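You operate a simulated robot arm through the tools that you are given. There is no shell and no other tool. Be economical: measure what you need, move in short steps, check, and stop when the job is done.

You run a simulated two-armed robot. Do the job below in one go: nothing can be reset, and whatever is moved stays where it is left.

## Task
Jog the first stroke at SLOW, then set the flow knob to MID.
Fine: hold the pendant steady while you press; both bobbins load; key off at the end.

It is judged by the outcome, as a careful person would: the job done as asked, and still so three seconds after it is handed in. It fails if anything else is knocked over, pushed out of place, dropped, spilled or broken.

## Robot
Two 7-joint arms with two-finger parallel grippers on one trunk, on a base that drives. Base frame: it is fixed to the floor where the robot stands at the start and does not move with it; the origin is under the middle of the robot, x ahead of it, y to its left, z up. Units: mm, degrees, N and s.
The left shoulder is at the start at [70, 133, 1151], the right one opposite. With the tool pointing down near the work surface each hand reaches from about 100 to 640 mm from the robot's upright axis, wherever it stands, measured 20 degrees to its own side. Places, roughly: air lever [100, -200, 700]; flow knob [700, -400, 900]; guard flap [600, 200, 1000]; loader batch dial [700, -500, 900]; loader jog button [200, -100, 1000]; mode key [400, -400, 900]; slide override button [400, 400, 800]; stroke button [300, -400, 900]. Payload 1.57 kg a hand.
The TCP of each hand is the grasp point between the finger pads, 30 mm short of the fingertips. In the tool frame z runs along the fingers and y along their closing line. Largest opening 80 mm; finger width 17, thickness 12; the body of the gripper, 40 by 82 mm, starts 80 mm behind the TCP.
Orientation is told as [roll, pitch, yaw] about the base's x, y, z axes, in that order, counted from this pose: with the fingers straight down and closing along the base's y, the tool's x points along the base's -x, its y along +y and its z along -z.

## Interface
- The arms move only by the tool servo_tool. It takes "left_plan", "right_plan" or both (then of equal length, played together; a hand with none holds still); each is a list of rows, each an object of numbers (a shift or turn left out is 0, a gripper value left out holds the last): "jaw": the opening, from 0 (shut) to 1 (fully open); "tx", "ty", "tz": the shift along the base's x, y, z in units of 20 mm (1.0 is 20 mm); "ax", "ay", "az": the turn, a rotation vector about the base's x, y, z in units of 5 degrees (1.0 is 5 degrees). In form: [{"jaw": .., "tx": .., "ty": .., "tz": .., "ax": .., "ay": .., "az": ..}, ...]. A call has 1 to 10 rows; each row shifts and turns the commanded pose from where the row before left it. A call with a number of a shift or a turn outside -1 to 1 is refused whole. Each row takes 0.2 s and may step no farther than 50 mm and 8.6 degrees from the row before; otherwise, or with a gripper value out of range, the whole call is refused. Where a pose cannot be reached the arm comes as near as it can. A force on the tool above 40 N (or 10 N above the force at the start of the call, whichever is more), or a blocked arm, ends the call early, and 0.2 s more pass. The fingers move at their own pace (about 153 mm/s each) and stop on an object; they squeeze with about 33 N. The grip force told is the motor's: it shows also when the fingers shut on nothing. Time passes only in rows, and 0.2 s behind the last, so rows that do not move let the fingers close. The reply holds the time, the measured pose of the TCP, the force on the tool along the base axes, the opening and the grip force, in the units named above and with some noise, with the torque about the TCP (base axes, N m) and any sound that the robot's microphone picked up.
- Cameras (640 x 400 px; columns grow to the right, rows downward): "scene" is now at [117.8, -26.8, 1351.9]; the picture's right is [-0.38, -0.93, 0.00], its down [-0.75, 0.30, -0.59] and it looks along [0.55, -0.22, -0.81] (base axes); focal length 214 px, centre (320, 200). "left" rides on the left gripper at [72, 7, -122] in its tool frame; the picture's right is [-0.09, 1.00, 0.00], its down [-0.84, -0.08, -0.54] and it looks along [-0.54, -0.05, 0.84] (tool axes); focal length 238 px, centre (320, 200). "right" rides on the right gripper at [72, -7, -122] in its tool frame; the picture's right is [0.09, 1.00, 0.00], its down [-0.84, 0.08, -0.54] and it looks along [-0.54, 0.05, 0.84] (tool axes); focal length 238 px, centre (320, 200). There is no depth. A picture from a camera that has moved, and an enlarged one, comes with that camera's place and axes in the base frame and with its lens.
- camera(camera): a new picture of that camera. The clock stands still meanwhile.
- slide_trunk(by): slides the trunk up (or, below 0, down) by that many mm; the arms and the scene camera ride with it, the base frame stays. It gives what a move gives, with no picture.
- steer(legs): drives the robot by 1 to 6 legs, each [ahead, left, turn to the left] in mm, mm and degrees, along the robot's own axes; the way and the turn of a leg run together, so that a leg with both is an arc; at most 1500 mm and 180 degrees a leg. The arms and the cameras ride along, it lands a little off, and it stops where it bumps. It gives what a move gives.
- turn_head(pan, tilt): turns the head with the scene camera to pan (to the left, within 86 degrees either way) and tilt (down, from -29 to 69), counted from straight ahead of the robot. It gives what a move gives.
- zoom(camera, box): a new picture of the part [left, top, right, bottom] of that camera's present view, enlarged. The clock stands still meanwhile.
- close_job(): hands the job in; it is judged then, once.

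Go step by step. Nothing tells you exact positions but the pictures and the camera data: compare them with the known pose of the tool, close in by small moves and look again before you grip or let go. The budget is 120 turns and 92 pictures, counting those below and the enlarged ones. Unless the task says otherwise, let go and move clear before handing in, and close with one line.

The tools are called after "Emit:" as a command line: name --argument value ..., lists and objects as JSON in quotes. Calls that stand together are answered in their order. servo_tool: Moves the arms, as the interface text tells. Its arguments: {"type":"object","properties":{"left_plan":{"type":"array","items":{"type":"object","properties":{"jaw":{"type":"number"},"tx":{"type":"number"},"ty":{"type":"number"},"tz":{"type":"number"},"ax":{"type":"number"},"ay":{"type":"number"},"az":{"type":"number"}}}},"right_plan":{"type":"array","items":{"type":"object","properties":{"jaw":{"type":"number"},"tx":{"type":"number"},"ty":{"type":"number"},"tz":{"type":"number"},"ax":{"type":"number"},"ay":{"type":"number"},"az":{"type":"number"}}}}},"required":[]} The other tools are called the same way: slide_trunk (by) slides the trunk up or down; steer (legs) drives the base; turn_head (pan, tilt) turns the head that bears the scene camera; camera (camera) takes a picture; zoom (camera, box) takes an enlarged picture of a part of a camera's view; close_job () hands the job in.

At the start:

```text
time: 0.0
left_ee_pos: [389.2, -26.9, 1222.2]
left_orientation: [0.0, 0.0, 0.2]
left_force: [-0.4, -0.9, 0.6]
left_moment: [-0.04, 0.01, -0.02]
left_gripper_width: 79.9
left_finger_force: 0.1
right_ee_pos: [379.2, -412.1, 1222.8]
right_orientation: [0.0, 0.0, 0.0]
right_force: [0.0, -0.1, -0.1]
right_moment: [0.0, 0.0, -0.02]
right_gripper_width: 80.1
right_finger_force: 0.1
trunk travel left (down, up): [-725.0, 215.0]
robot x, y, heading: [-0.3, 3.0, 0.1]
head pan, tilt: [-22.1, 53.7]
```

scene: 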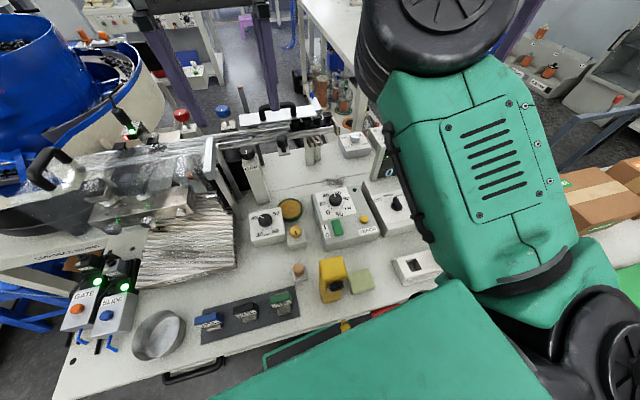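
right: 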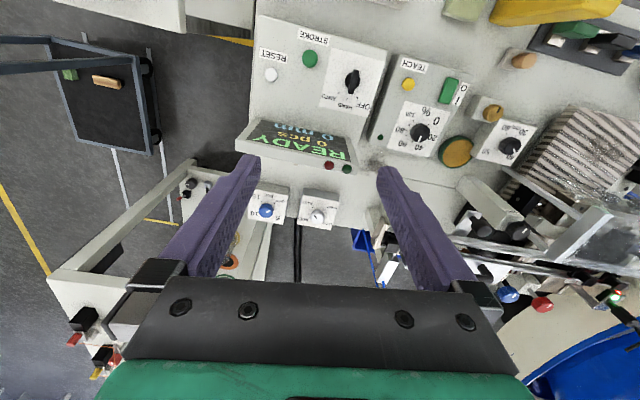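
left: 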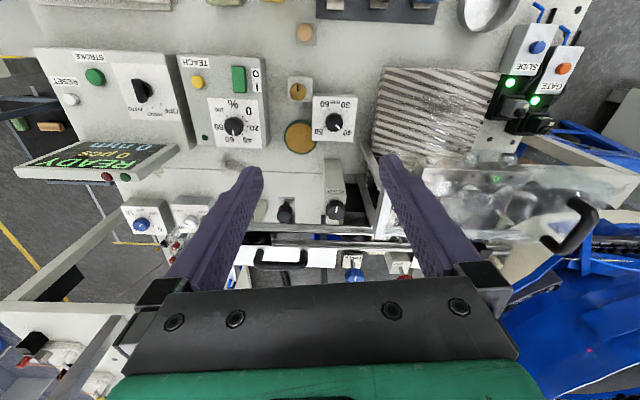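

I see a machine bench with a control panel (STROKE/RESET, mode key, display READY), loader controls and others. I start with enlarged views to read the labels.

Emit:
zoom --camera "right" --box '[230, 0, 550, 240]'

Emit:
zoom --camera "left" --box '[20, 30, 380, 255]'

Emit:
zoom --camera "scene" --box '[60, 100, 440, 340]'

```text
1.67 times, centred on (390, 120) of right
camera zoom: at [306.9, -418.3, 1344.6], right [-0.09, 1.0, 0.0], down [0.84, 0.08, 0.54], along [0.54, 0.05, -0.84], focal length 397 px, centre (203, 333)
```

zoom: 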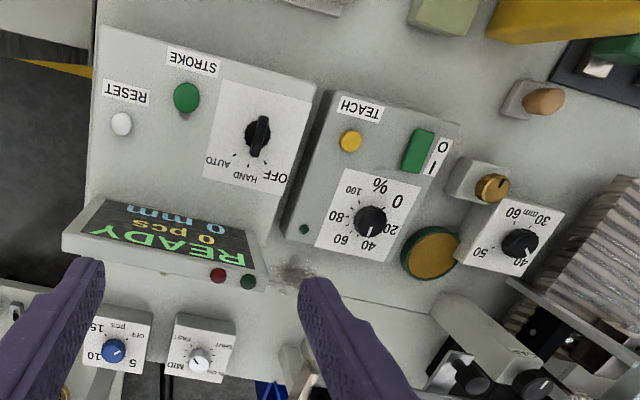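

```text
1.78 times, centred on (200, 142) of left
camera zoom: at [316.5, -20.5, 1345.7], right [0.09, 1.0, 0.0], down [0.84, -0.08, 0.54], along [0.54, -0.05, -0.84], focal length 424 px, centre (533, 302)
```

zoom: 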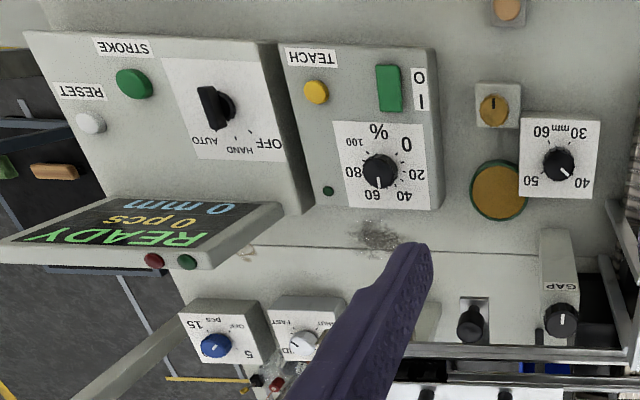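

```text
1.67 times, centred on (250, 220) of scene
camera zoom: at [117.8, -26.8, 1351.9], right [-0.38, -0.93, 0.0], down [-0.75, 0.3, -0.59], along [0.55, -0.22, -0.81], focal length 358 px, centre (437, 167)
```

zoom: 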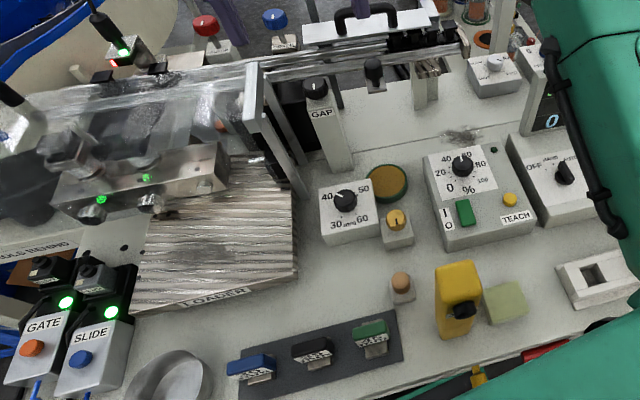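

I can make out the mode key (OFF/HAND/AUTO), stroke and reset buttons, display, batch dial and flow knob. Next I look for the pendant and the rest of the scene.

Emit:
zoom --camera "scene" --box '[280, 230, 440, 330]'

Emit:
turn_head --pan -10 --tilt 69

Emit:
camera --camera "scene"

Emit:
turn_head --pan 40 --tilt 45

Emit:
camera --camera "scene"

```text
4.00 times, centred on (360, 280) of scene
camera zoom: at [117.8, -26.8, 1351.9], right [-0.38, -0.93, 0.0], down [-0.75, 0.3, -0.59], along [0.55, -0.22, -0.81], focal length 858 px, centre (160, -120)
```

zoom: 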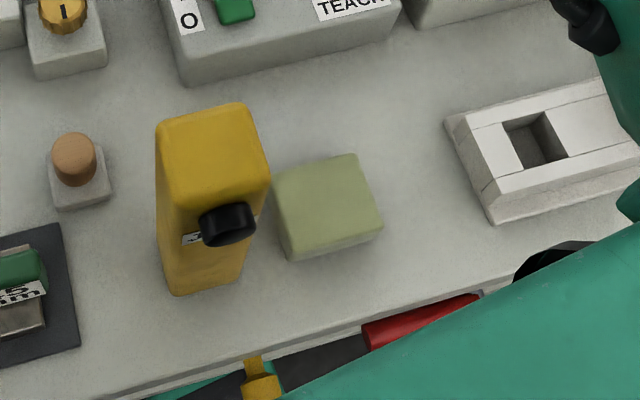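

```text
time: 0.8
left_ee_pos: [387.8, -26.8, 1222.0]
left_orientation: [-0.1, 0.0, 0.1]
left_force: [-0.2, 0.2, 0.1]
left_moment: [-0.03, 0.0, 0.0]
left_gripper_width: 80.0
left_finger_force: 0.1
right_ee_pos: [378.5, -413.1, 1222.4]
right_orientation: [0.0, 0.0, 0.1]
right_force: [0.3, 0.5, 0.0]
right_moment: [-0.02, 0.03, 0.0]
right_gripper_width: 79.8
right_finger_force: 0.1
trunk travel left (down, up): [-725.0, 215.0]
robot x, y, heading: [0.6, -0.6, 0.2]
head pan, tilt: [-10.0, 68.8]
```

```text
84 pictures are left
camera scene: at [104.8, -8.9, 1334.8], right [-0.17, -0.98, 0.0], down [-0.92, 0.16, -0.36], along [0.36, -0.06, -0.93], focal length 214 px, centre (320, 200)
```

scene: 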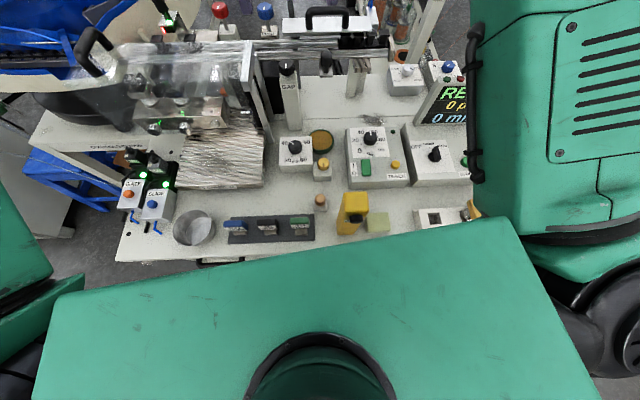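

```text
time: 2.0
left_ee_pos: [389.3, -27.5, 1222.9]
left_orientation: [0.0, -0.1, 0.1]
left_force: [-1.0, -0.4, 0.0]
left_moment: [0.03, 0.07, 0.01]
left_gripper_width: 80.1
left_finger_force: 0.1
right_ee_pos: [379.1, -412.5, 1222.5]
right_orientation: [0.0, 0.1, -0.1]
right_force: [-0.5, 1.1, 0.3]
right_moment: [0.0, 0.01, 0.01]
right_gripper_width: 80.0
right_finger_force: 0.1
trunk travel left (down, up): [-725.0, 215.0]
robot x, y, heading: [1.9, -1.4, -0.0]
head pan, tilt: [40.0, 45.0]
```

```text
83 pictures are left
camera scene: at [112.1, 53.0, 1363.6], right [0.64, -0.77, 0.0], down [-0.54, -0.45, -0.71], along [0.54, 0.45, -0.71], focal length 214 px, centre (320, 200)
```

scene: 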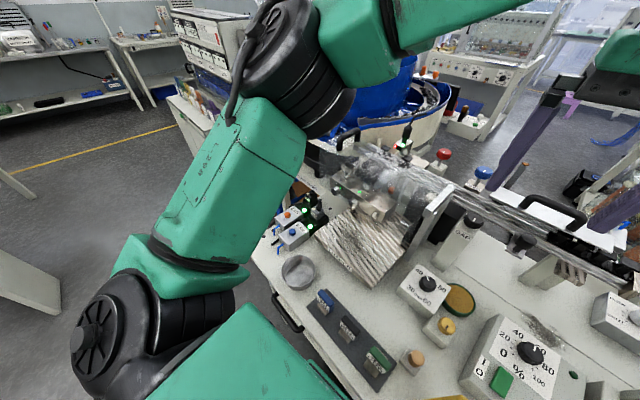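

The yellow box near [230,-100] with a black button looks like the pendant, and under the bench edge there is an air lever with a red handle. I back the robot a bit for a clear view of everything.

Emit:
steer --legs '[[-350, 0, 0]]'

Emit:
turn_head --pan -15 --tilt 42

Emit:
camera --camera "scene"

Emit:
camera --camera "right"

Emit:
camera --camera "left"

```text
time: 4.2
left_ee_pos: [40.3, -26.3, 1222.5]
left_orientation: [0.0, 0.0, -0.1]
left_force: [0.3, -0.1, 0.4]
left_moment: [0.0, 0.0, -0.01]
left_gripper_width: 79.9
left_finger_force: 0.1
right_ee_pos: [29.4, -413.2, 1221.3]
right_orientation: [0.0, 0.2, -0.1]
right_force: [0.1, 0.1, -0.3]
right_moment: [0.01, 0.02, -0.01]
right_gripper_width: 80.0
right_finger_force: 0.0
trunk travel left (down, up): [-725.0, 215.0]
robot x, y, heading: [-349.1, 0.6, 0.0]
head pan, tilt: [40.0, 45.0]
```

```text
time: 5.5
left_ee_pos: [38.7, -26.7, 1222.5]
left_orientation: [0.1, 0.0, -0.1]
left_force: [0.1, 0.0, 0.4]
left_moment: [0.0, 0.06, 0.02]
left_gripper_width: 79.9
left_finger_force: 0.1
right_ee_pos: [28.5, -412.6, 1222.7]
right_orientation: [0.0, -0.1, -0.1]
right_force: [0.4, 0.6, 0.2]
right_moment: [0.01, 0.0, 0.0]
right_gripper_width: 80.0
right_finger_force: 0.0
trunk travel left (down, up): [-725.0, 215.0]
robot x, y, heading: [-347.9, 2.2, -0.2]
head pan, tilt: [-15.0, 42.0]
```

```text
82 pictures are left
camera scene: at [-219.4, -20.7, 1368.0], right [-0.26, -0.97, 0.0], down [-0.65, 0.17, -0.74], along [0.72, -0.19, -0.67], focal length 214 px, centre (320, 200)
```

scene: 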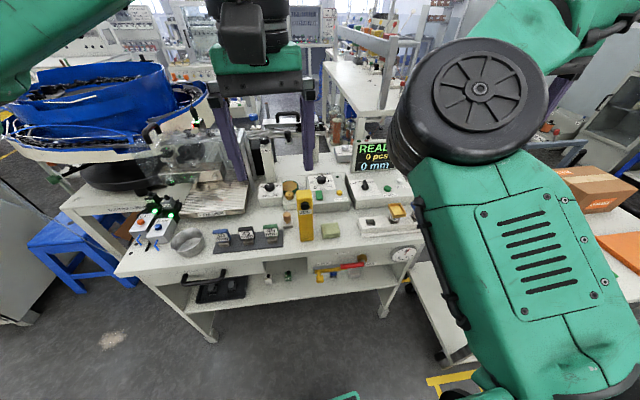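

```text
81 pictures are left
camera right: at [-43.7, -418.6, 1344.6], right [-0.09, 1.0, 0.0], down [0.84, 0.08, 0.54], along [0.54, 0.05, -0.84], focal length 238 px, centre (320, 200)
```

right: 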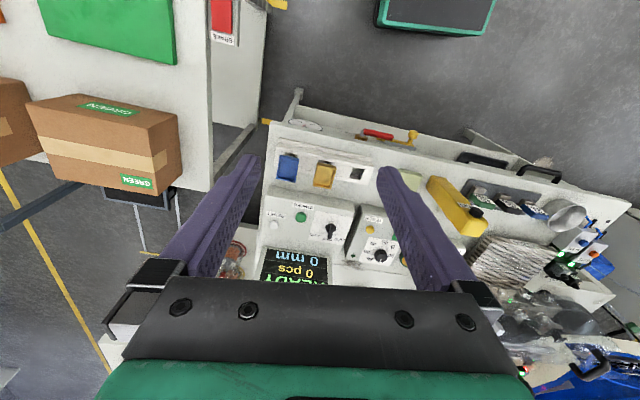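

```text
80 pictures are left
camera left: at [-33.4, -20.8, 1345.7], right [0.09, 1.0, 0.0], down [0.84, -0.08, 0.54], along [0.54, -0.05, -0.84], focal length 238 px, centre (320, 200)
```

left: 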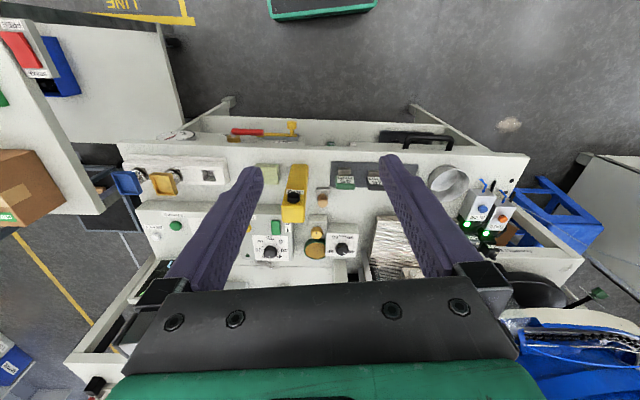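

Now I can see the bench front. I zoom in on the pendant, the air valve and gauge, and the display.

Emit:
zoom --camera "scene" --box '[240, 140, 420, 290]'

Emit:
zoom --camera "left" --box '[110, 110, 270, 210]'

Emit:
zoom --camera "left" --box '[220, 150, 380, 250]'

Emit:
zoom --camera "scene" --box '[100, 110, 280, 280]'

```text
2.67 times, centred on (330, 215) of scene
camera zoom: at [-219.4, -20.7, 1368.0], right [-0.26, -0.97, 0.0], down [-0.65, 0.17, -0.74], along [0.72, -0.19, -0.67], focal length 572 px, centre (293, 160)
```

zoom: 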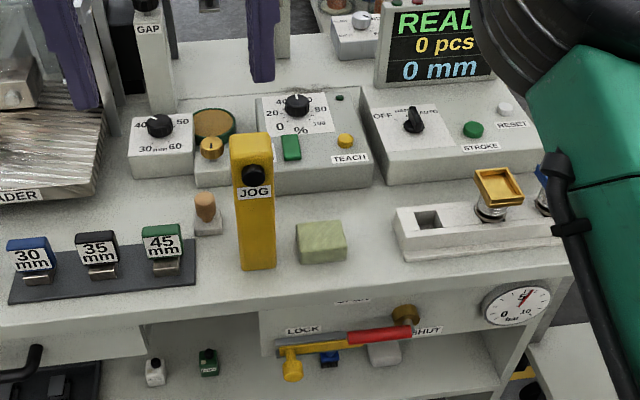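

```text
4.00 times, centred on (190, 160) of left
camera zoom: at [-33.4, -20.8, 1345.7], right [0.09, 1.0, 0.0], down [0.84, -0.08, 0.54], along [0.54, -0.05, -0.84], focal length 953 px, centre (840, 360)
```

zoom: 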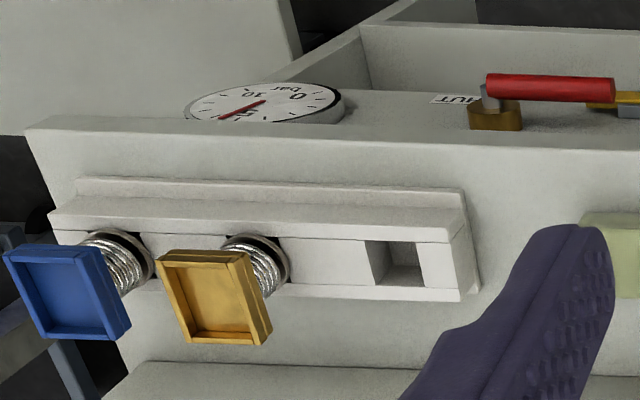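

```text
4.00 times, centred on (300, 200) of left
camera zoom: at [-33.4, -20.8, 1345.7], right [0.09, 1.0, 0.0], down [0.84, -0.08, 0.54], along [0.54, -0.05, -0.84], focal length 953 px, centre (400, 200)
```

zoom: 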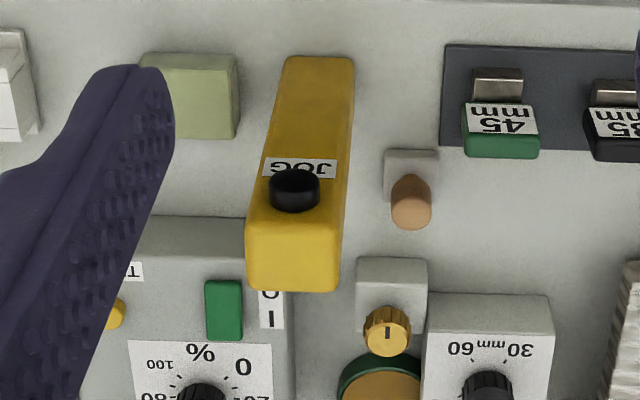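

```text
2.35 times, centred on (190, 195) of scene
camera zoom: at [-219.4, -20.7, 1368.0], right [-0.26, -0.97, 0.0], down [-0.65, 0.17, -0.74], along [0.72, -0.19, -0.67], focal length 505 px, centre (626, 212)
```

zoom: 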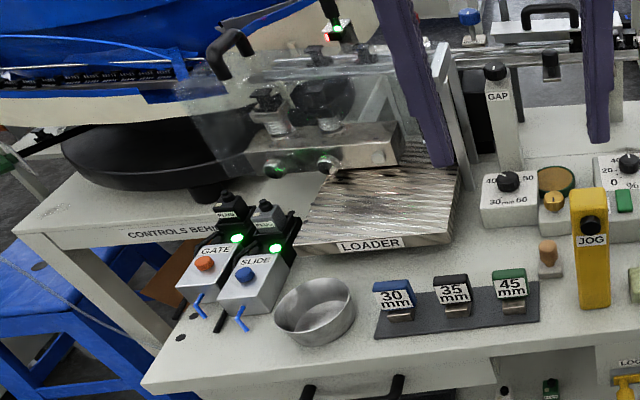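

The pendant stands free at about [205,-92], its JOG button facing me near z=960; blue and gold bobbins sit at the right of the bench. I look to the right side, for access to the flow knob, and read the mode key.

Emit:
turn_head --pan -60 --tilt 30

Emit:
camera --camera "scene"

Emit:
zoom --camera "right" --box '[230, 190, 410, 300]'

```text
time: 6.6
left_ee_pos: [37.8, -26.8, 1223.6]
left_orientation: [0.0, 0.0, 0.0]
left_force: [-0.4, 0.3, -0.4]
left_moment: [-0.02, -0.04, 0.01]
left_gripper_width: 80.2
left_finger_force: 0.0
right_ee_pos: [28.4, -412.7, 1222.9]
right_orientation: [-0.1, 0.0, -0.1]
right_force: [1.2, -0.5, 0.0]
right_moment: [0.01, -0.02, 0.04]
right_gripper_width: 79.8
right_finger_force: 0.1
trunk travel left (down, up): [-725.0, 215.0]
robot x, y, heading: [-348.9, -1.2, -0.4]
head pan, tilt: [-60.0, 30.0]
```

```text
75 pictures are left
camera scene: at [-254.9, -77.3, 1386.2], right [-0.87, -0.5, 0.0], down [-0.25, 0.43, -0.87], along [0.43, -0.75, -0.5], focal length 214 px, centre (320, 200)
```

scene: 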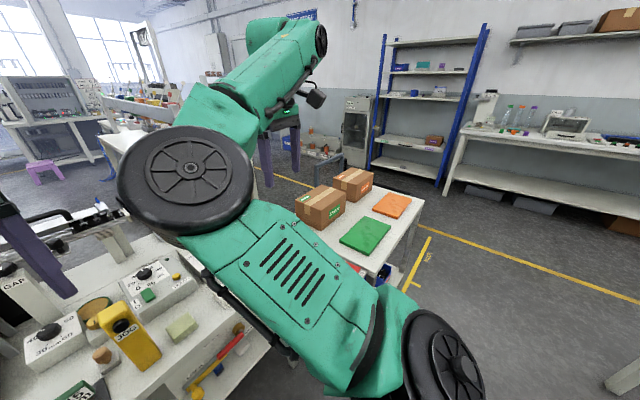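

```text
3.56 times, centred on (320, 245) of right
camera zoom: at [-43.7, -418.6, 1344.6], right [-0.09, 1.0, 0.0], down [0.84, 0.08, 0.54], along [0.54, 0.05, -0.84], focal length 848 px, centre (320, 40)
```

zoom: 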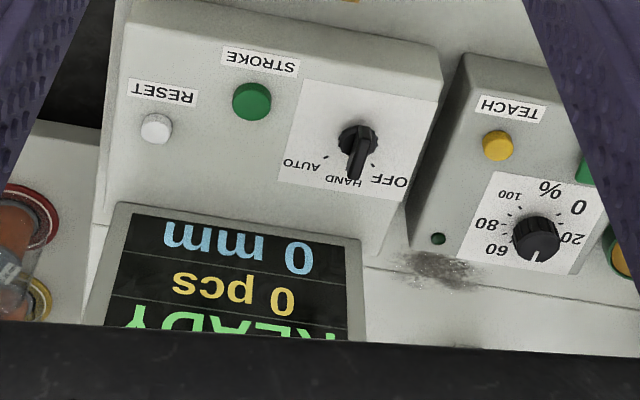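

The mode key appears at HAND now. I drive to stand in front of the right half of the bench for close looks at the bobbins, the flow knob and batch dial.

Emit:
steer --legs '[[0, -320, 0], [330, 0, 0]]'

Emit:
camera --camera "right"

Emit:
camera --camera "left"

```text
time: 10.5
left_ee_pos: [328.5, -353.6, 1221.9]
left_orientation: [0.0, 0.1, -2.4]
left_force: [0.7, 0.5, -0.4]
left_moment: [0.02, -0.03, -0.01]
left_gripper_width: 79.8
left_finger_force: 0.1
right_ee_pos: [304.1, -737.5, 1221.4]
right_orientation: [0.0, 0.1, -2.5]
right_force: [-0.6, 0.0, 0.4]
right_moment: [-0.01, 0.01, 0.0]
right_gripper_width: 80.0
right_finger_force: 0.1
trunk travel left (down, up): [-725.0, 215.0]
robot x, y, heading: [-58.2, -309.3, -2.3]
head pan, tilt: [-60.0, 30.0]
stopped in leg 2: the robot was blocked; the commanded pose is now the measured one
```

```text
73 pictures are left
camera right: at [230.7, -740.6, 1344.3], right [-0.05, 1.0, 0.0], down [0.84, 0.04, 0.54], along [0.54, 0.03, -0.84], focal length 238 px, centre (320, 200)
```

right: 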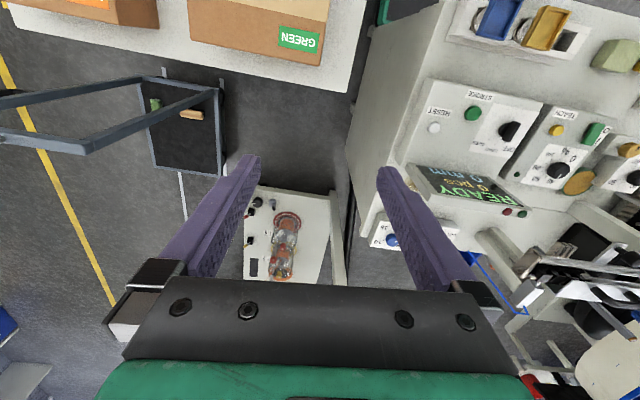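

```text
72 pictures are left
camera left: at [257.6, -343.3, 1345.2], right [0.13, 0.99, 0.0], down [0.83, -0.11, 0.54], along [0.54, -0.07, -0.84], focal length 238 px, centre (320, 200)
```

left: 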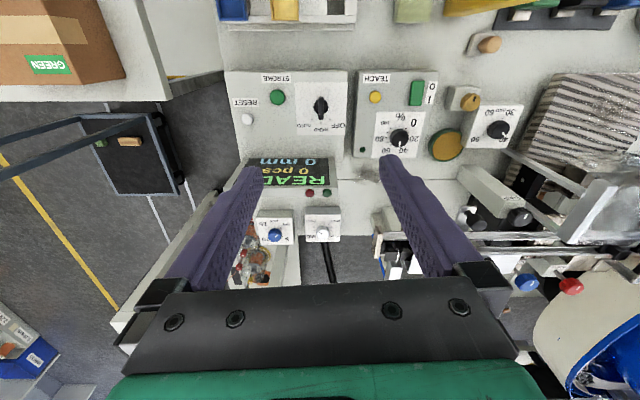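

The base touched something at x=-58, so I back off a little, then read the dials and bobbins.

Emit:
steer --legs '[[-30, 0, 2.3]]'

Emit:
zoom --camera "left" --box '[230, 60, 350, 135]'

Emit:
zoom --camera "left" --box '[240, 145, 360, 245]'

Emit:
turn_head --pan -10 --tilt 66

Emit:
camera --camera "scene"

```text
time: 11.3
left_ee_pos: [305.1, -338.5, 1221.1]
left_orientation: [0.1, 0.3, 0.0]
left_force: [0.0, -0.4, -0.9]
left_moment: [0.02, 0.08, 0.03]
left_gripper_width: 79.9
left_finger_force: 0.0
right_ee_pos: [294.8, -724.7, 1219.6]
right_orientation: [0.1, 0.3, -0.1]
right_force: [0.4, -1.0, -0.4]
right_moment: [0.01, 0.05, 0.02]
right_gripper_width: 80.2
right_finger_force: 0.1
trunk travel left (down, up): [-725.0, 215.0]
robot x, y, heading: [-85.7, -310.1, -0.3]
head pan, tilt: [-60.0, 30.0]
```

```text
5.33 times, centred on (290, 98) of left
camera zoom: at [233.4, -331.9, 1343.8], right [0.09, 1.0, 0.0], down [0.84, -0.08, 0.54], along [0.54, -0.05, -0.84], focal length 1271 px, centre (480, 747)
```

zoom: 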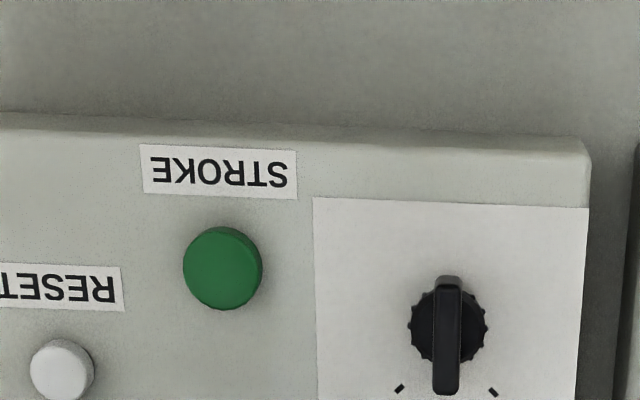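

```text
4.00 times, centred on (300, 195) of left
camera zoom: at [233.4, -331.9, 1343.8], right [0.09, 1.0, 0.0], down [0.84, -0.08, 0.54], along [0.54, -0.05, -0.84], focal length 953 px, centre (400, 220)
```

zoom: 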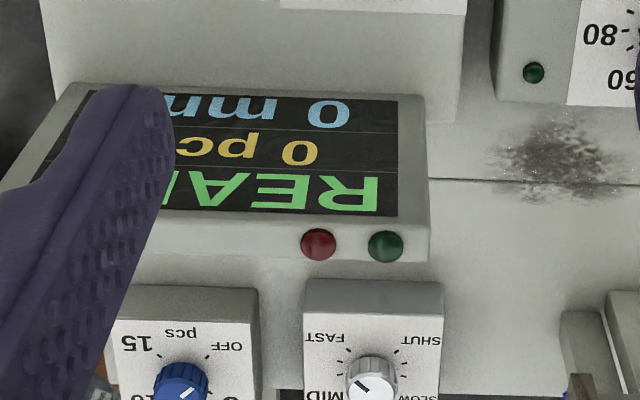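

```text
time: 12.5
left_ee_pos: [300.1, -337.1, 1222.9]
left_orientation: [0.0, 0.1, 0.0]
left_force: [-0.9, 1.4, 0.5]
left_moment: [0.01, 0.0, 0.01]
left_gripper_width: 80.3
left_finger_force: 0.0
right_ee_pos: [288.7, -722.3, 1221.8]
right_orientation: [0.0, 0.1, -0.2]
right_force: [-0.7, -0.1, 0.4]
right_moment: [-0.02, 0.0, -0.04]
right_gripper_width: 79.9
right_finger_force: 0.2
trunk travel left (down, up): [-725.0, 215.0]
robot x, y, heading: [-86.9, -310.1, -0.1]
head pan, tilt: [-10.0, 66.0]
```

```text
69 pictures are left
camera scene: at [19.8, -319.2, 1337.5], right [-0.18, -0.98, 0.0], down [-0.9, 0.16, -0.41], along [0.4, -0.07, -0.91], focal length 214 px, centre (320, 200)
```

scene: 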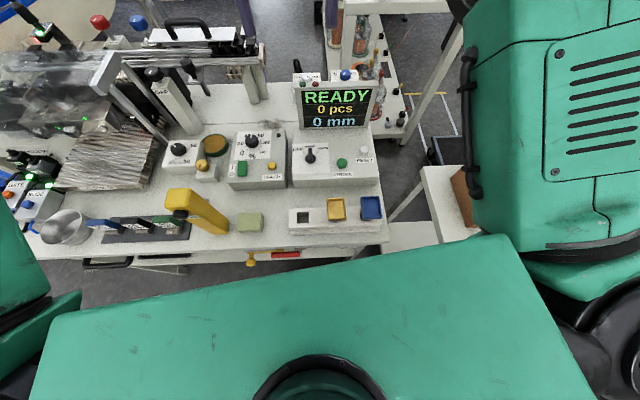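

The flow knob reads SHUT/SLOW/MID/FAST. I zoom in on the bobbin rack, flow knob, and the loader area.

Emit:
zoom --camera "scene" --box '[270, 180, 400, 260]'

Emit:
zoom --camera "left" --box '[240, 190, 360, 265]'

Emit:
zoom --camera "scene" --box '[0, 0, 260, 200]'

```text
4.92 times, centred on (335, 220) of scene
camera zoom: at [19.8, -319.2, 1337.5], right [-0.18, -0.98, 0.0], down [-0.9, 0.16, -0.41], along [0.4, -0.07, -0.91], focal length 1056 px, centre (246, 102)
```

zoom: 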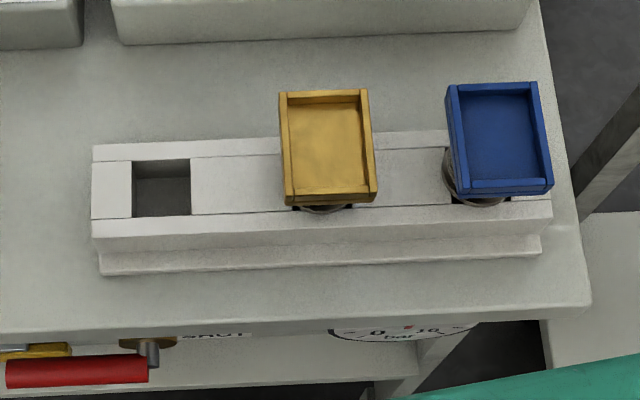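

```text
5.33 times, centred on (300, 228) of left
camera zoom: at [228.2, -330.6, 1345.2], right [0.09, 1.0, 0.0], down [0.84, -0.08, 0.54], along [0.54, -0.05, -0.84], focal length 1271 px, centre (427, 53)
```

zoom: 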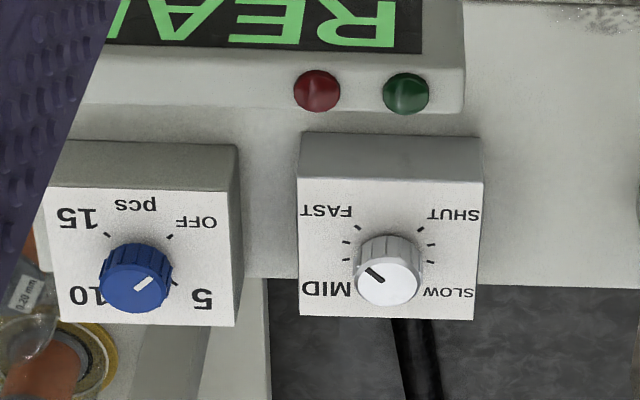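

```text
2.00 times, centred on (130, 100) of scene
camera zoom: at [19.8, -319.2, 1337.5], right [-0.18, -0.98, 0.0], down [-0.9, 0.16, -0.41], along [0.4, -0.07, -0.91], focal length 429 px, centre (700, 400)
```

zoom: 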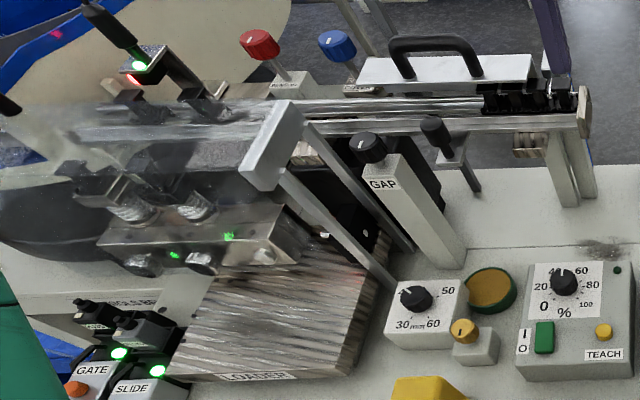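

The flow knob points at FAST with its axis vertical at about [667,-393,853]. I move left/forward near the known safe start pose and look more closely at the loader rail where the bobbins may be.

Emit:
steer --legs '[[0, 110, 0], [85, 0, 0]]'

Emit:
turn_head --pan 15 --tilt 40

Emit:
camera --camera "scene"

Emit:
zoom --camera "scene" --box '[120, 120, 420, 320]'

Emit:
camera --camera "left"

```text
time: 14.4
left_ee_pos: [381.2, -227.4, 1224.6]
left_orientation: [0.0, -0.2, -0.1]
left_force: [-0.5, -0.3, -0.1]
left_moment: [0.01, 0.01, 0.01]
left_gripper_width: 80.1
left_finger_force: 0.1
right_ee_pos: [370.6, -613.0, 1224.1]
right_orientation: [0.0, -0.2, -0.1]
right_force: [-0.3, -0.1, 0.2]
right_moment: [-0.03, 0.01, -0.02]
right_gripper_width: 80.0
right_finger_force: 0.1
trunk travel left (down, up): [-725.0, 215.0]
robot x, y, heading: [-4.0, -199.9, -0.3]
head pan, tilt: [-10.0, 66.0]
```

```text
time: 15.3
left_ee_pos: [385.6, -228.8, 1223.2]
left_orientation: [0.0, 0.0, -0.1]
left_force: [0.7, 0.1, -0.2]
left_moment: [0.01, -0.03, -0.01]
left_gripper_width: 79.9
left_finger_force: 0.0
right_ee_pos: [375.3, -614.8, 1220.6]
right_orientation: [0.0, 0.0, -0.3]
right_force: [-0.8, -0.3, 0.6]
right_moment: [0.02, -0.03, 0.01]
right_gripper_width: 80.1
right_finger_force: 0.0
trunk travel left (down, up): [-725.0, 215.0]
robot x, y, heading: [-4.3, -200.7, -0.0]
head pan, tilt: [15.0, 40.0]
```

```text
65 pictures are left
camera scene: at [128.7, -178.5, 1370.8], right [0.26, -0.97, 0.0], down [-0.62, -0.16, -0.77], along [0.74, 0.2, -0.64], focal length 214 px, centre (320, 200)
```

scene: 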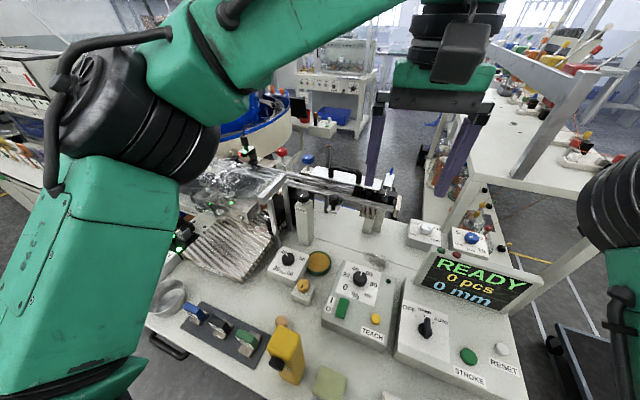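

```text
2.00 times, centred on (270, 220) of scene
camera zoom: at [128.7, -178.5, 1370.8], right [0.26, -0.97, 0.0], down [-0.62, -0.16, -0.77], along [0.74, 0.2, -0.64], focal length 429 px, centre (420, 160)
```

zoom: 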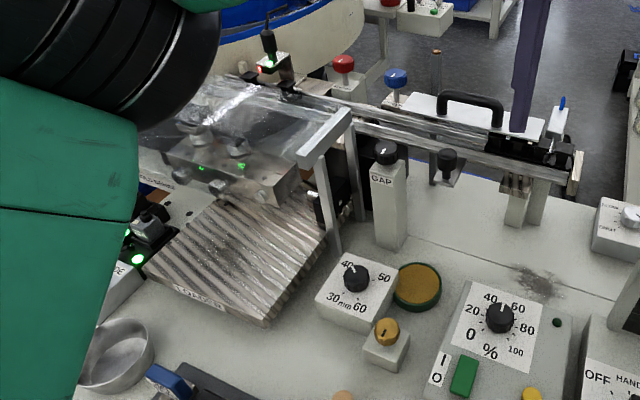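

```text
63 pictures are left
camera left: at [313.2, -222.3, 1345.4], right [0.09, 1.0, 0.0], down [0.84, -0.08, 0.54], along [0.54, -0.05, -0.84], focal length 238 px, centre (320, 200)
```

left: 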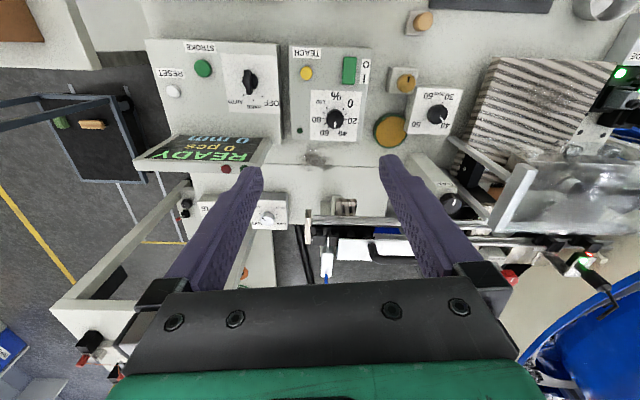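

The flow knob is about [667,-393,853], with the display (top about z=1010) in front of it. I bring the right hand over high, tilting it forward 20°, to look from close up.

Emit:
servo_tool --right_plan '[{"tx": 1, "ty": 1}, {"tx": 1, "ty": 1}, {"tx": 1, "ty": 1}, {"tx": 1, "ty": 1}, {"tx": 1, "ty": 1}, {"tx": 1, "ty": 1, "ay": -1}, {"tx": 1, "ty": 1, "ay": -1}, {"tx": 1, "ty": 1, "ay": -1}, {"tx": 1, "ty": 1, "ay": -1}, {"tx": 0.5, "ty": 1}]'

Emit:
camera --camera "right"

Emit:
turn_head --pan -25 --tilt 40

Emit:
camera --camera "scene"

```text
time: 17.5
left_ee_pos: [383.6, -227.9, 1223.2]
left_orientation: [0.0, 0.0, -0.2]
left_force: [0.0, 0.1, 0.4]
left_moment: [-0.03, -0.01, 0.02]
left_gripper_width: 80.1
left_finger_force: 0.0
right_ee_pos: [573.7, -420.2, 1224.3]
right_orientation: [0.2, -20.0, -0.2]
right_force: [-0.3, 0.5, 0.3]
right_moment: [-0.01, -0.02, 0.01]
right_gripper_width: 79.9
right_finger_force: 0.1
right hand out of reach, approached as far as the arm can: row 8
trunk travel left (down, up): [-725.0, 215.0]
robot x, y, heading: [-1.6, -195.4, -0.3]
head pan, tilt: [15.0, 40.0]
```

```text
62 pictures are left
camera right: at [463.7, -425.3, 1314.4], right [-0.08, 1.0, -0.03], down [0.6, 0.07, 0.8], along [0.79, 0.05, -0.61], focal length 238 px, centre (320, 200)
```

right: 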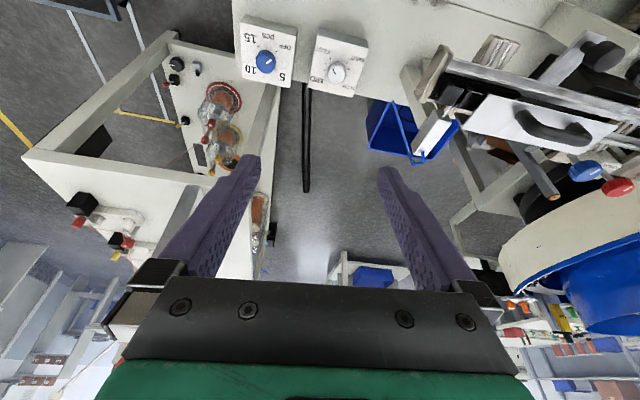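

```text
time: 18.5
left_ee_pos: [384.4, -228.0, 1222.0]
left_orientation: [0.1, 0.0, -0.1]
left_force: [-0.6, -0.6, -0.5]
left_moment: [-0.04, -0.02, -0.01]
left_gripper_width: 79.9
left_finger_force: 0.0
right_ee_pos: [573.2, -420.3, 1223.3]
right_orientation: [0.2, -19.9, -0.1]
right_force: [0.0, 0.1, 0.4]
right_moment: [-0.01, 0.0, 0.01]
right_gripper_width: 80.2
right_finger_force: 0.0
trunk travel left (down, up): [-725.0, 215.0]
robot x, y, heading: [-2.9, -205.1, -0.2]
head pan, tilt: [-25.0, 40.0]
```

```text
61 pictures are left
camera scene: at [123.2, -235.8, 1370.9], right [-0.42, -0.91, 0.0], down [-0.58, 0.27, -0.77], along [0.69, -0.33, -0.64], focal length 214 px, centre (320, 200)
```

scene: 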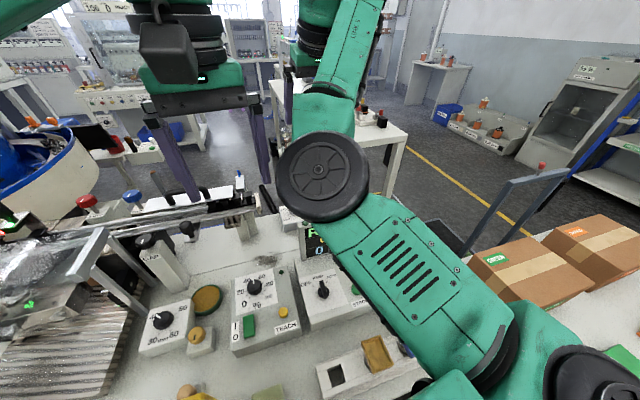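

Knob confirmed near [669,-386]. I enlarge it to read its pointer.

Emit:
zoom --camera "right" --box '[230, 10, 390, 110]'

```text
4.00 times, centred on (310, 60) of right
camera zoom: at [463.4, -426.7, 1314.5], right [-0.08, 1.0, -0.03], down [0.6, 0.07, 0.8], along [0.79, 0.05, -0.61], focal length 953 px, centre (360, 760)
```

zoom: 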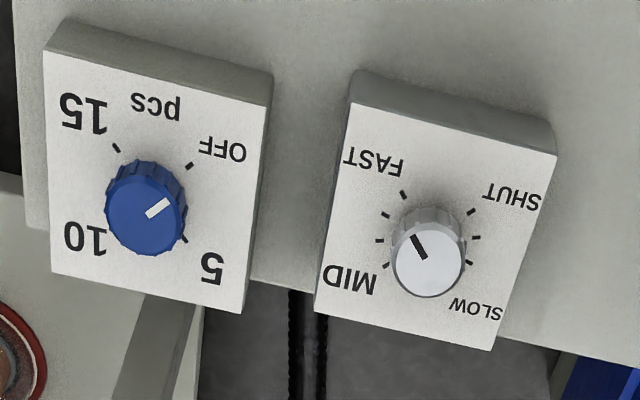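

The pointer is at FAST; SLOW is 180° counterclockwise (seen from above), MID 90° back from it. I descend toward the knob with a 25° forward tilt.

Emit:
servo_tool --right_plan '[{"tz": -1, "ay": -1, "ty": 0.17}, {"tz": -1, "ty": 0.17, "tx": 0.2}, {"tz": -1, "ty": 0.17, "tx": 0.4}, {"tz": -1, "ty": 0.17, "tx": 0.5}, {"tz": -1, "ty": 0.17, "tx": 0.5}, {"tz": -1, "ty": 0.17, "tx": 0.5}, {"tz": -1, "ty": 0.17, "tx": 0.5}, {"tz": -1, "ty": 0.17, "tx": 0.5}, {"tz": -1, "ty": 0.17, "tx": 0.5}, {"tz": -1, "ty": 0.17, "tx": 0.5}]'

Emit:
camera --camera "right"

Emit:
camera --camera "scene"

```text
time: 20.7
left_ee_pos: [385.0, -228.3, 1222.0]
left_orientation: [0.0, 0.0, -0.2]
left_force: [0.7, 0.5, -0.7]
left_moment: [-0.02, 0.0, 0.0]
left_gripper_width: 79.9
left_finger_force: 0.1
right_ee_pos: [660.9, -390.5, 1023.2]
right_orientation: [0.1, -25.0, -0.4]
right_force: [-0.1, -0.1, -0.1]
right_moment: [-0.02, -0.02, 0.01]
right_gripper_width: 79.8
right_finger_force: 0.0
right hand out of reach, approached as far as the arm can: row 1
trunk travel left (down, up): [-725.0, 215.0]
robot x, y, heading: [-2.0, -202.8, -0.3]
head pan, tilt: [-25.0, 40.0]
```

```text
59 pictures are left
camera right: at [543.2, -395.9, 1104.2], right [-0.08, 1.0, -0.04], down [0.53, 0.07, 0.84], along [0.84, 0.05, -0.53], focal length 238 px, centre (320, 200)
```

right: 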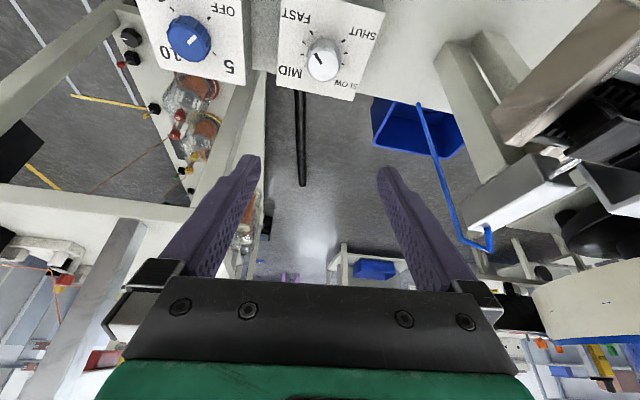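

```text
58 pictures are left
camera scene: at [123.8, -236.1, 1370.8], right [-0.43, -0.91, 0.0], down [-0.58, 0.27, -0.77], along [0.69, -0.33, -0.64], focal length 214 px, centre (320, 200)
```

scene: 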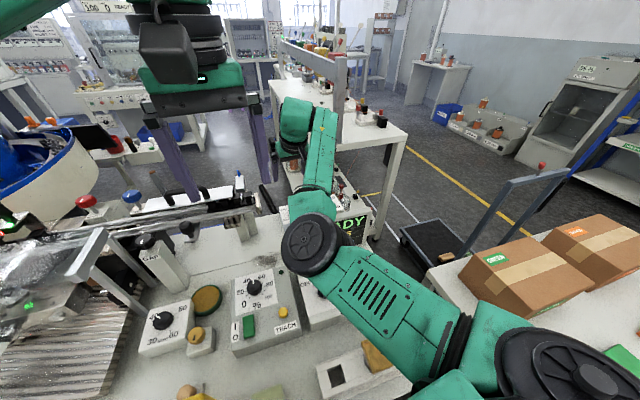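

I refine the knob's position with an enlarged view before descending further.

Emit:
zoom --camera "right" --box '[240, 0, 400, 100]'

```text
4.00 times, centred on (320, 50) of right
camera zoom: at [543.2, -395.9, 1104.2], right [-0.08, 1.0, -0.04], down [0.53, 0.07, 0.84], along [0.84, 0.05, -0.53], focal length 953 px, centre (320, 800)
```

zoom: 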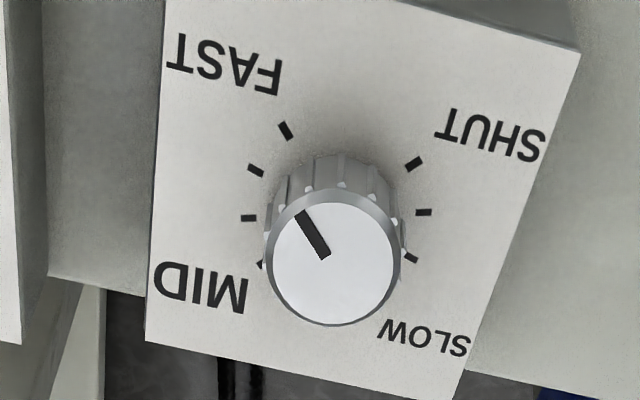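

Knob top is at about [664,-390,878], 32 mm wide, 20 mm tall. I pre-rotate the hand by -45° above it.

Emit:
servo_tool --right_plan '[{"tz": -0.5, "az": -1, "ty": 0.04, "tx": -0.03, "jaw": 0.8}, {"tz": -0.5, "az": -1, "ty": 0.04, "tx": -0.03}, {"tz": -0.5, "az": -1, "ty": 0.04, "tx": -0.03}, {"tz": -0.5, "az": -1, "ty": 0.04, "tx": -0.03}, {"tz": -0.5, "az": -1, "ty": 0.04, "tx": -0.03}, {"tz": -0.5, "az": -1, "ty": 0.04, "tx": -0.03}, {"tz": -0.5, "az": -1, "ty": 0.04, "tx": -0.03}, {"tz": -0.5, "az": -1, "ty": 0.04, "tx": -0.03}, {"tz": -0.3, "az": -1, "ty": 0.04, "tx": 0}, {}]'

Emit:
camera --camera "right"

```text
time: 22.9
left_ee_pos: [384.8, -228.0, 1221.9]
left_orientation: [0.0, 0.0, -0.2]
left_force: [-0.8, 0.2, 0.0]
left_moment: [0.02, 0.02, 0.03]
left_gripper_width: 80.0
left_finger_force: 0.0
right_ee_pos: [611.9, -558.9, 956.1]
right_orientation: [0.0, -25.0, -45.1]
right_force: [-0.2, 0.1, -0.9]
right_moment: [0.0, 0.0, -0.03]
right_gripper_width: 63.9
right_finger_force: 0.0
right hand out of reach, approached as far as the arm can: row 4, 5, 6, 7, 8, 9
trunk travel left (down, up): [-725.0, 215.0]
robot x, y, heading: [-6.5, -197.6, -0.1]
head pan, tilt: [-25.0, 40.0]
```

```text
56 pictures are left
camera right: at [524.8, -481.6, 1035.9], right [0.65, 0.76, -0.04], down [0.43, -0.32, 0.85], along [0.63, -0.56, -0.53], focal length 238 px, centre (320, 200)
```

right: 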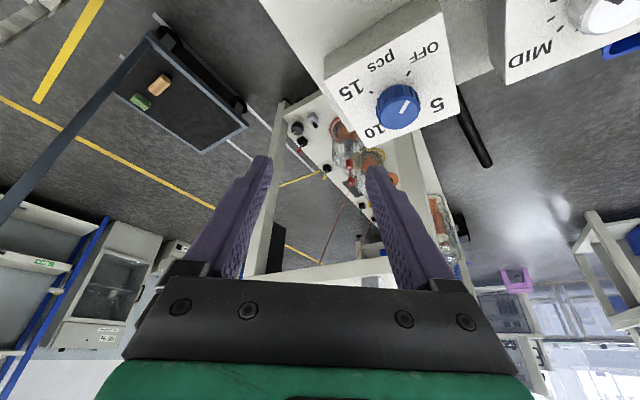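

Negative yaw at that place is out of reach and the hand drifted aside; I reverse it at a safe height.

Emit:
servo_tool --right_plan '[{"tz": 0.5, "az": 1}, {"tz": 0.5, "az": 1}, {"tz": 0.5, "az": 1}, {"az": 1}, {"az": 1}, {"az": 1}, {"az": 1}, {"az": 1}, {"az": 1}, {}]'

Emit:
camera --camera "right"

```text
time: 25.1
left_ee_pos: [385.5, -227.2, 1222.0]
left_orientation: [0.0, 0.0, -0.1]
left_force: [-0.6, 0.5, -0.1]
left_moment: [0.0, 0.0, -0.02]
left_gripper_width: 80.0
left_finger_force: 0.1
right_ee_pos: [612.8, -559.3, 985.5]
right_orientation: [0.1, -25.0, -0.2]
right_force: [-0.1, 0.2, -0.3]
right_moment: [0.01, -0.01, -0.03]
right_gripper_width: 63.9
right_finger_force: 0.1
trunk travel left (down, up): [-725.0, 215.0]
robot x, y, heading: [-1.5, -203.3, -0.1]
head pan, tilt: [-25.0, 40.0]
```

```text
55 pictures are left
camera right: at [495.8, -565.0, 1066.5], right [-0.08, 1.0, -0.04], down [0.53, 0.07, 0.84], along [0.84, 0.05, -0.53], focal length 238 px, centre (320, 200)
```

right: 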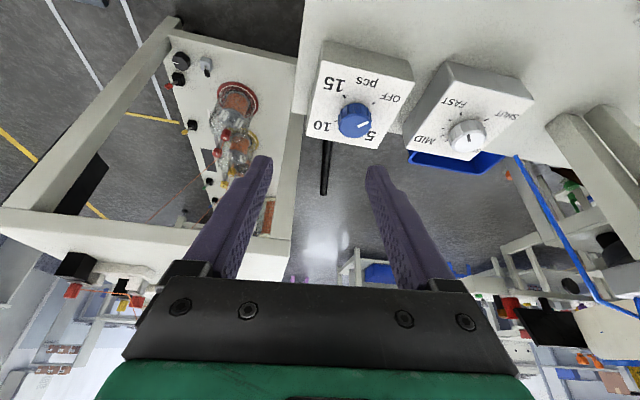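

Emit:
zoom --camera "right" --box '[300, 30, 560, 190]'

```text
2.46 times, centred on (430, 110) of right
camera zoom: at [495.8, -565.0, 1066.5], right [-0.08, 1.0, -0.04], down [0.53, 0.07, 0.84], along [0.84, 0.05, -0.53], focal length 587 px, centre (49, 422)
```

zoom: 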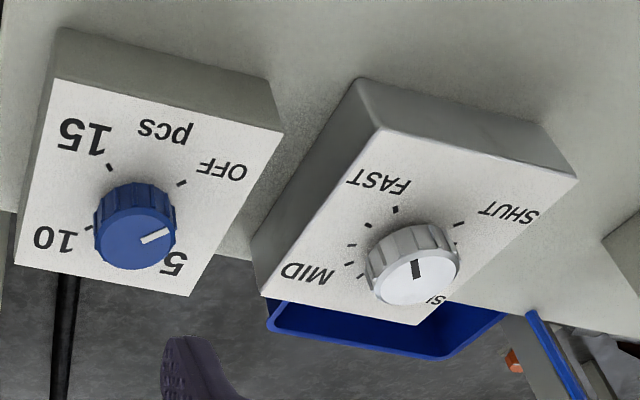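

Knobs are untouched. I return above the flow knob and test how far positive yaw can go.

Emit:
servo_tool --right_plan '[{"ty": 1, "tx": 0.23}, {"ty": 1, "tx": 0.23}, {"ty": 1, "tx": 0.23}, {"ty": 1, "tx": 0.23}, {"ty": 1, "tx": 0.23}, {"ty": 1, "tx": 0.23}, {"ty": 1, "tx": 0.23}, {"ty": 1, "tx": 0.23}, {"ty": 0.35, "tx": 0.23}, {}]'

Emit:
servo_tool --right_plan '[{"az": 1}, {"az": 1}, {"az": 1}, {"az": 1}, {"az": 1}, {"az": 1}, {"az": 1}, {"az": 1}, {"az": 1}, {"az": 1}]'

```text
time: 27.3
left_ee_pos: [384.7, -228.7, 1222.8]
left_orientation: [0.0, 0.0, -0.1]
left_force: [0.4, -0.1, -0.3]
left_moment: [0.01, 0.0, 0.0]
left_gripper_width: 80.1
left_finger_force: 0.1
right_ee_pos: [653.9, -393.0, 985.6]
right_orientation: [0.1, -25.1, -0.2]
right_force: [-0.4, 0.7, 0.0]
right_moment: [0.02, 0.03, 0.01]
right_gripper_width: 64.0
right_finger_force: 0.0
trunk travel left (down, up): [-725.0, 215.0]
robot x, y, heading: [-4.2, -200.5, -0.7]
head pan, tilt: [-25.0, 40.0]
```

```text
time: 29.5
left_ee_pos: [385.6, -229.6, 1223.6]
left_orientation: [0.1, 0.0, -0.1]
left_force: [1.0, 0.6, 0.2]
left_moment: [0.0, 0.01, 0.04]
left_gripper_width: 80.3
left_finger_force: 0.0
right_ee_pos: [654.3, -392.5, 986.0]
right_orientation: [0.1, -25.0, 49.9]
right_force: [-0.8, -1.0, -0.8]
right_moment: [0.02, 0.0, 0.01]
right_gripper_width: 64.2
right_finger_force: 0.1
trunk travel left (down, up): [-725.0, 215.0]
robot x, y, heading: [-4.0, -202.0, -0.2]
head pan, tilt: [-25.0, 40.0]
```

Positive yaw works; I test on to 90°.

Emit:
servo_tool --right_plan '[{"az": 1}, {"az": 1}, {"az": 1}, {"az": 1}, {"az": 1}, {"az": 1}, {"az": 1}, {"az": 1}]'

```text
time: 31.3
left_ee_pos: [384.8, -228.5, 1222.3]
left_orientation: [-0.1, 0.0, -0.1]
left_force: [0.5, 0.3, -0.1]
left_moment: [-0.01, 0.02, 0.01]
left_gripper_width: 80.2
left_finger_force: 0.0
right_ee_pos: [606.4, -389.8, 987.4]
right_orientation: [0.1, -24.8, 89.9]
right_force: [-0.1, 0.1, 0.8]
right_moment: [0.0, 0.01, 0.02]
right_gripper_width: 64.0
right_finger_force: 0.0
right hand out of reach, approached as far as the arm can: row 3, 4, 5, 6, 7, 8
trunk travel left (down, up): [-725.0, 215.0]
robot x, y, heading: [-6.0, -204.8, -0.3]
head pan, tilt: [-25.0, 40.0]
```

Usable range is about -10° to +60°, so I turn in three 60° bites. I go back to -5° and descend around the knob.

Emit:
servo_tool --right_plan '[{"az": -1, "tx": 0.1}, {"az": -1, "tx": 0.15}, {"az": -1, "tx": 0.25}, {"az": -1, "tx": 0.25}, {"az": -1, "tx": 0.25}, {"az": -1, "tx": 0.25}, {"az": -1, "tx": 0.25}, {"az": -1, "tx": 0.25}, {"az": -1, "tx": 0.25}, {"az": -1, "tx": 0.3}]'

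Emit:
servo_tool --right_plan '[{"az": -1, "jaw": 0.85}, {"az": -1}, {"az": -1}, {"az": -1}, {"az": -1, "tz": -0.5}, {"az": -1, "tz": -0.5}, {"az": -1, "tz": -0.5}, {"az": -1, "tz": -0.5}, {"az": -1, "tz": -0.5}, {"tz": -0.5}]'

Emit:
camera --camera "right"

```text
time: 33.5
left_ee_pos: [385.2, -228.4, 1223.1]
left_orientation: [0.1, 0.1, -0.2]
left_force: [-0.6, 0.0, -0.5]
left_moment: [-0.01, 0.03, 0.01]
left_gripper_width: 80.1
left_finger_force: 0.0
right_ee_pos: [661.3, -424.1, 980.1]
right_orientation: [0.2, -25.0, 44.5]
right_force: [0.2, -0.3, -0.1]
right_moment: [-0.02, 0.01, 0.01]
right_gripper_width: 64.0
right_finger_force: 0.1
right hand out of reach, approached as far as the arm can: row 3, 4, 5, 7, 9
trunk travel left (down, up): [-725.0, 215.0]
robot x, y, heading: [-2.7, -200.4, -0.0]
head pan, tilt: [-25.0, 40.0]
```

```text
time: 35.7
left_ee_pos: [382.6, -228.3, 1222.7]
left_orientation: [0.0, 0.0, -0.3]
left_force: [0.1, -0.5, -0.3]
left_moment: [0.02, -0.01, 0.03]
left_gripper_width: 80.1
left_finger_force: 0.0
right_ee_pos: [692.4, -436.4, 949.2]
right_orientation: [0.0, -24.9, -0.3]
right_force: [0.3, -0.6, 0.1]
right_moment: [-0.03, -0.01, -0.05]
right_gripper_width: 67.9
right_finger_force: 0.1
right hand out of reach, approached as far as the arm can: row 1, 2, 3, 4, 5, 6, 7, 10
trunk travel left (down, up): [-725.0, 215.0]
robot x, y, heading: [-3.8, -200.7, -0.2]
head pan, tilt: [-25.0, 40.0]
```

```text
53 pictures are left
camera right: at [575.4, -442.3, 1030.7], right [-0.08, 1.0, -0.04], down [0.53, 0.07, 0.84], along [0.84, 0.05, -0.53], focal length 238 px, centre (320, 200)
```

right: 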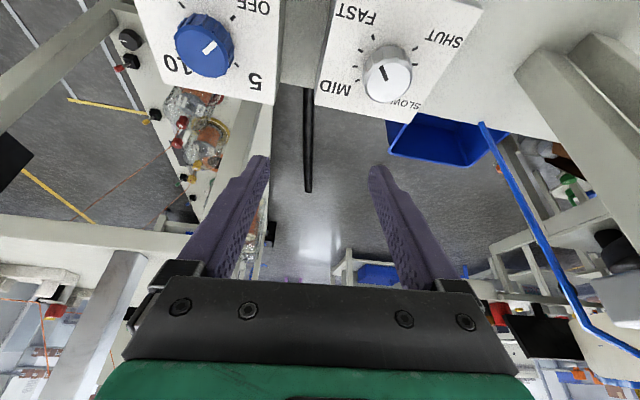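

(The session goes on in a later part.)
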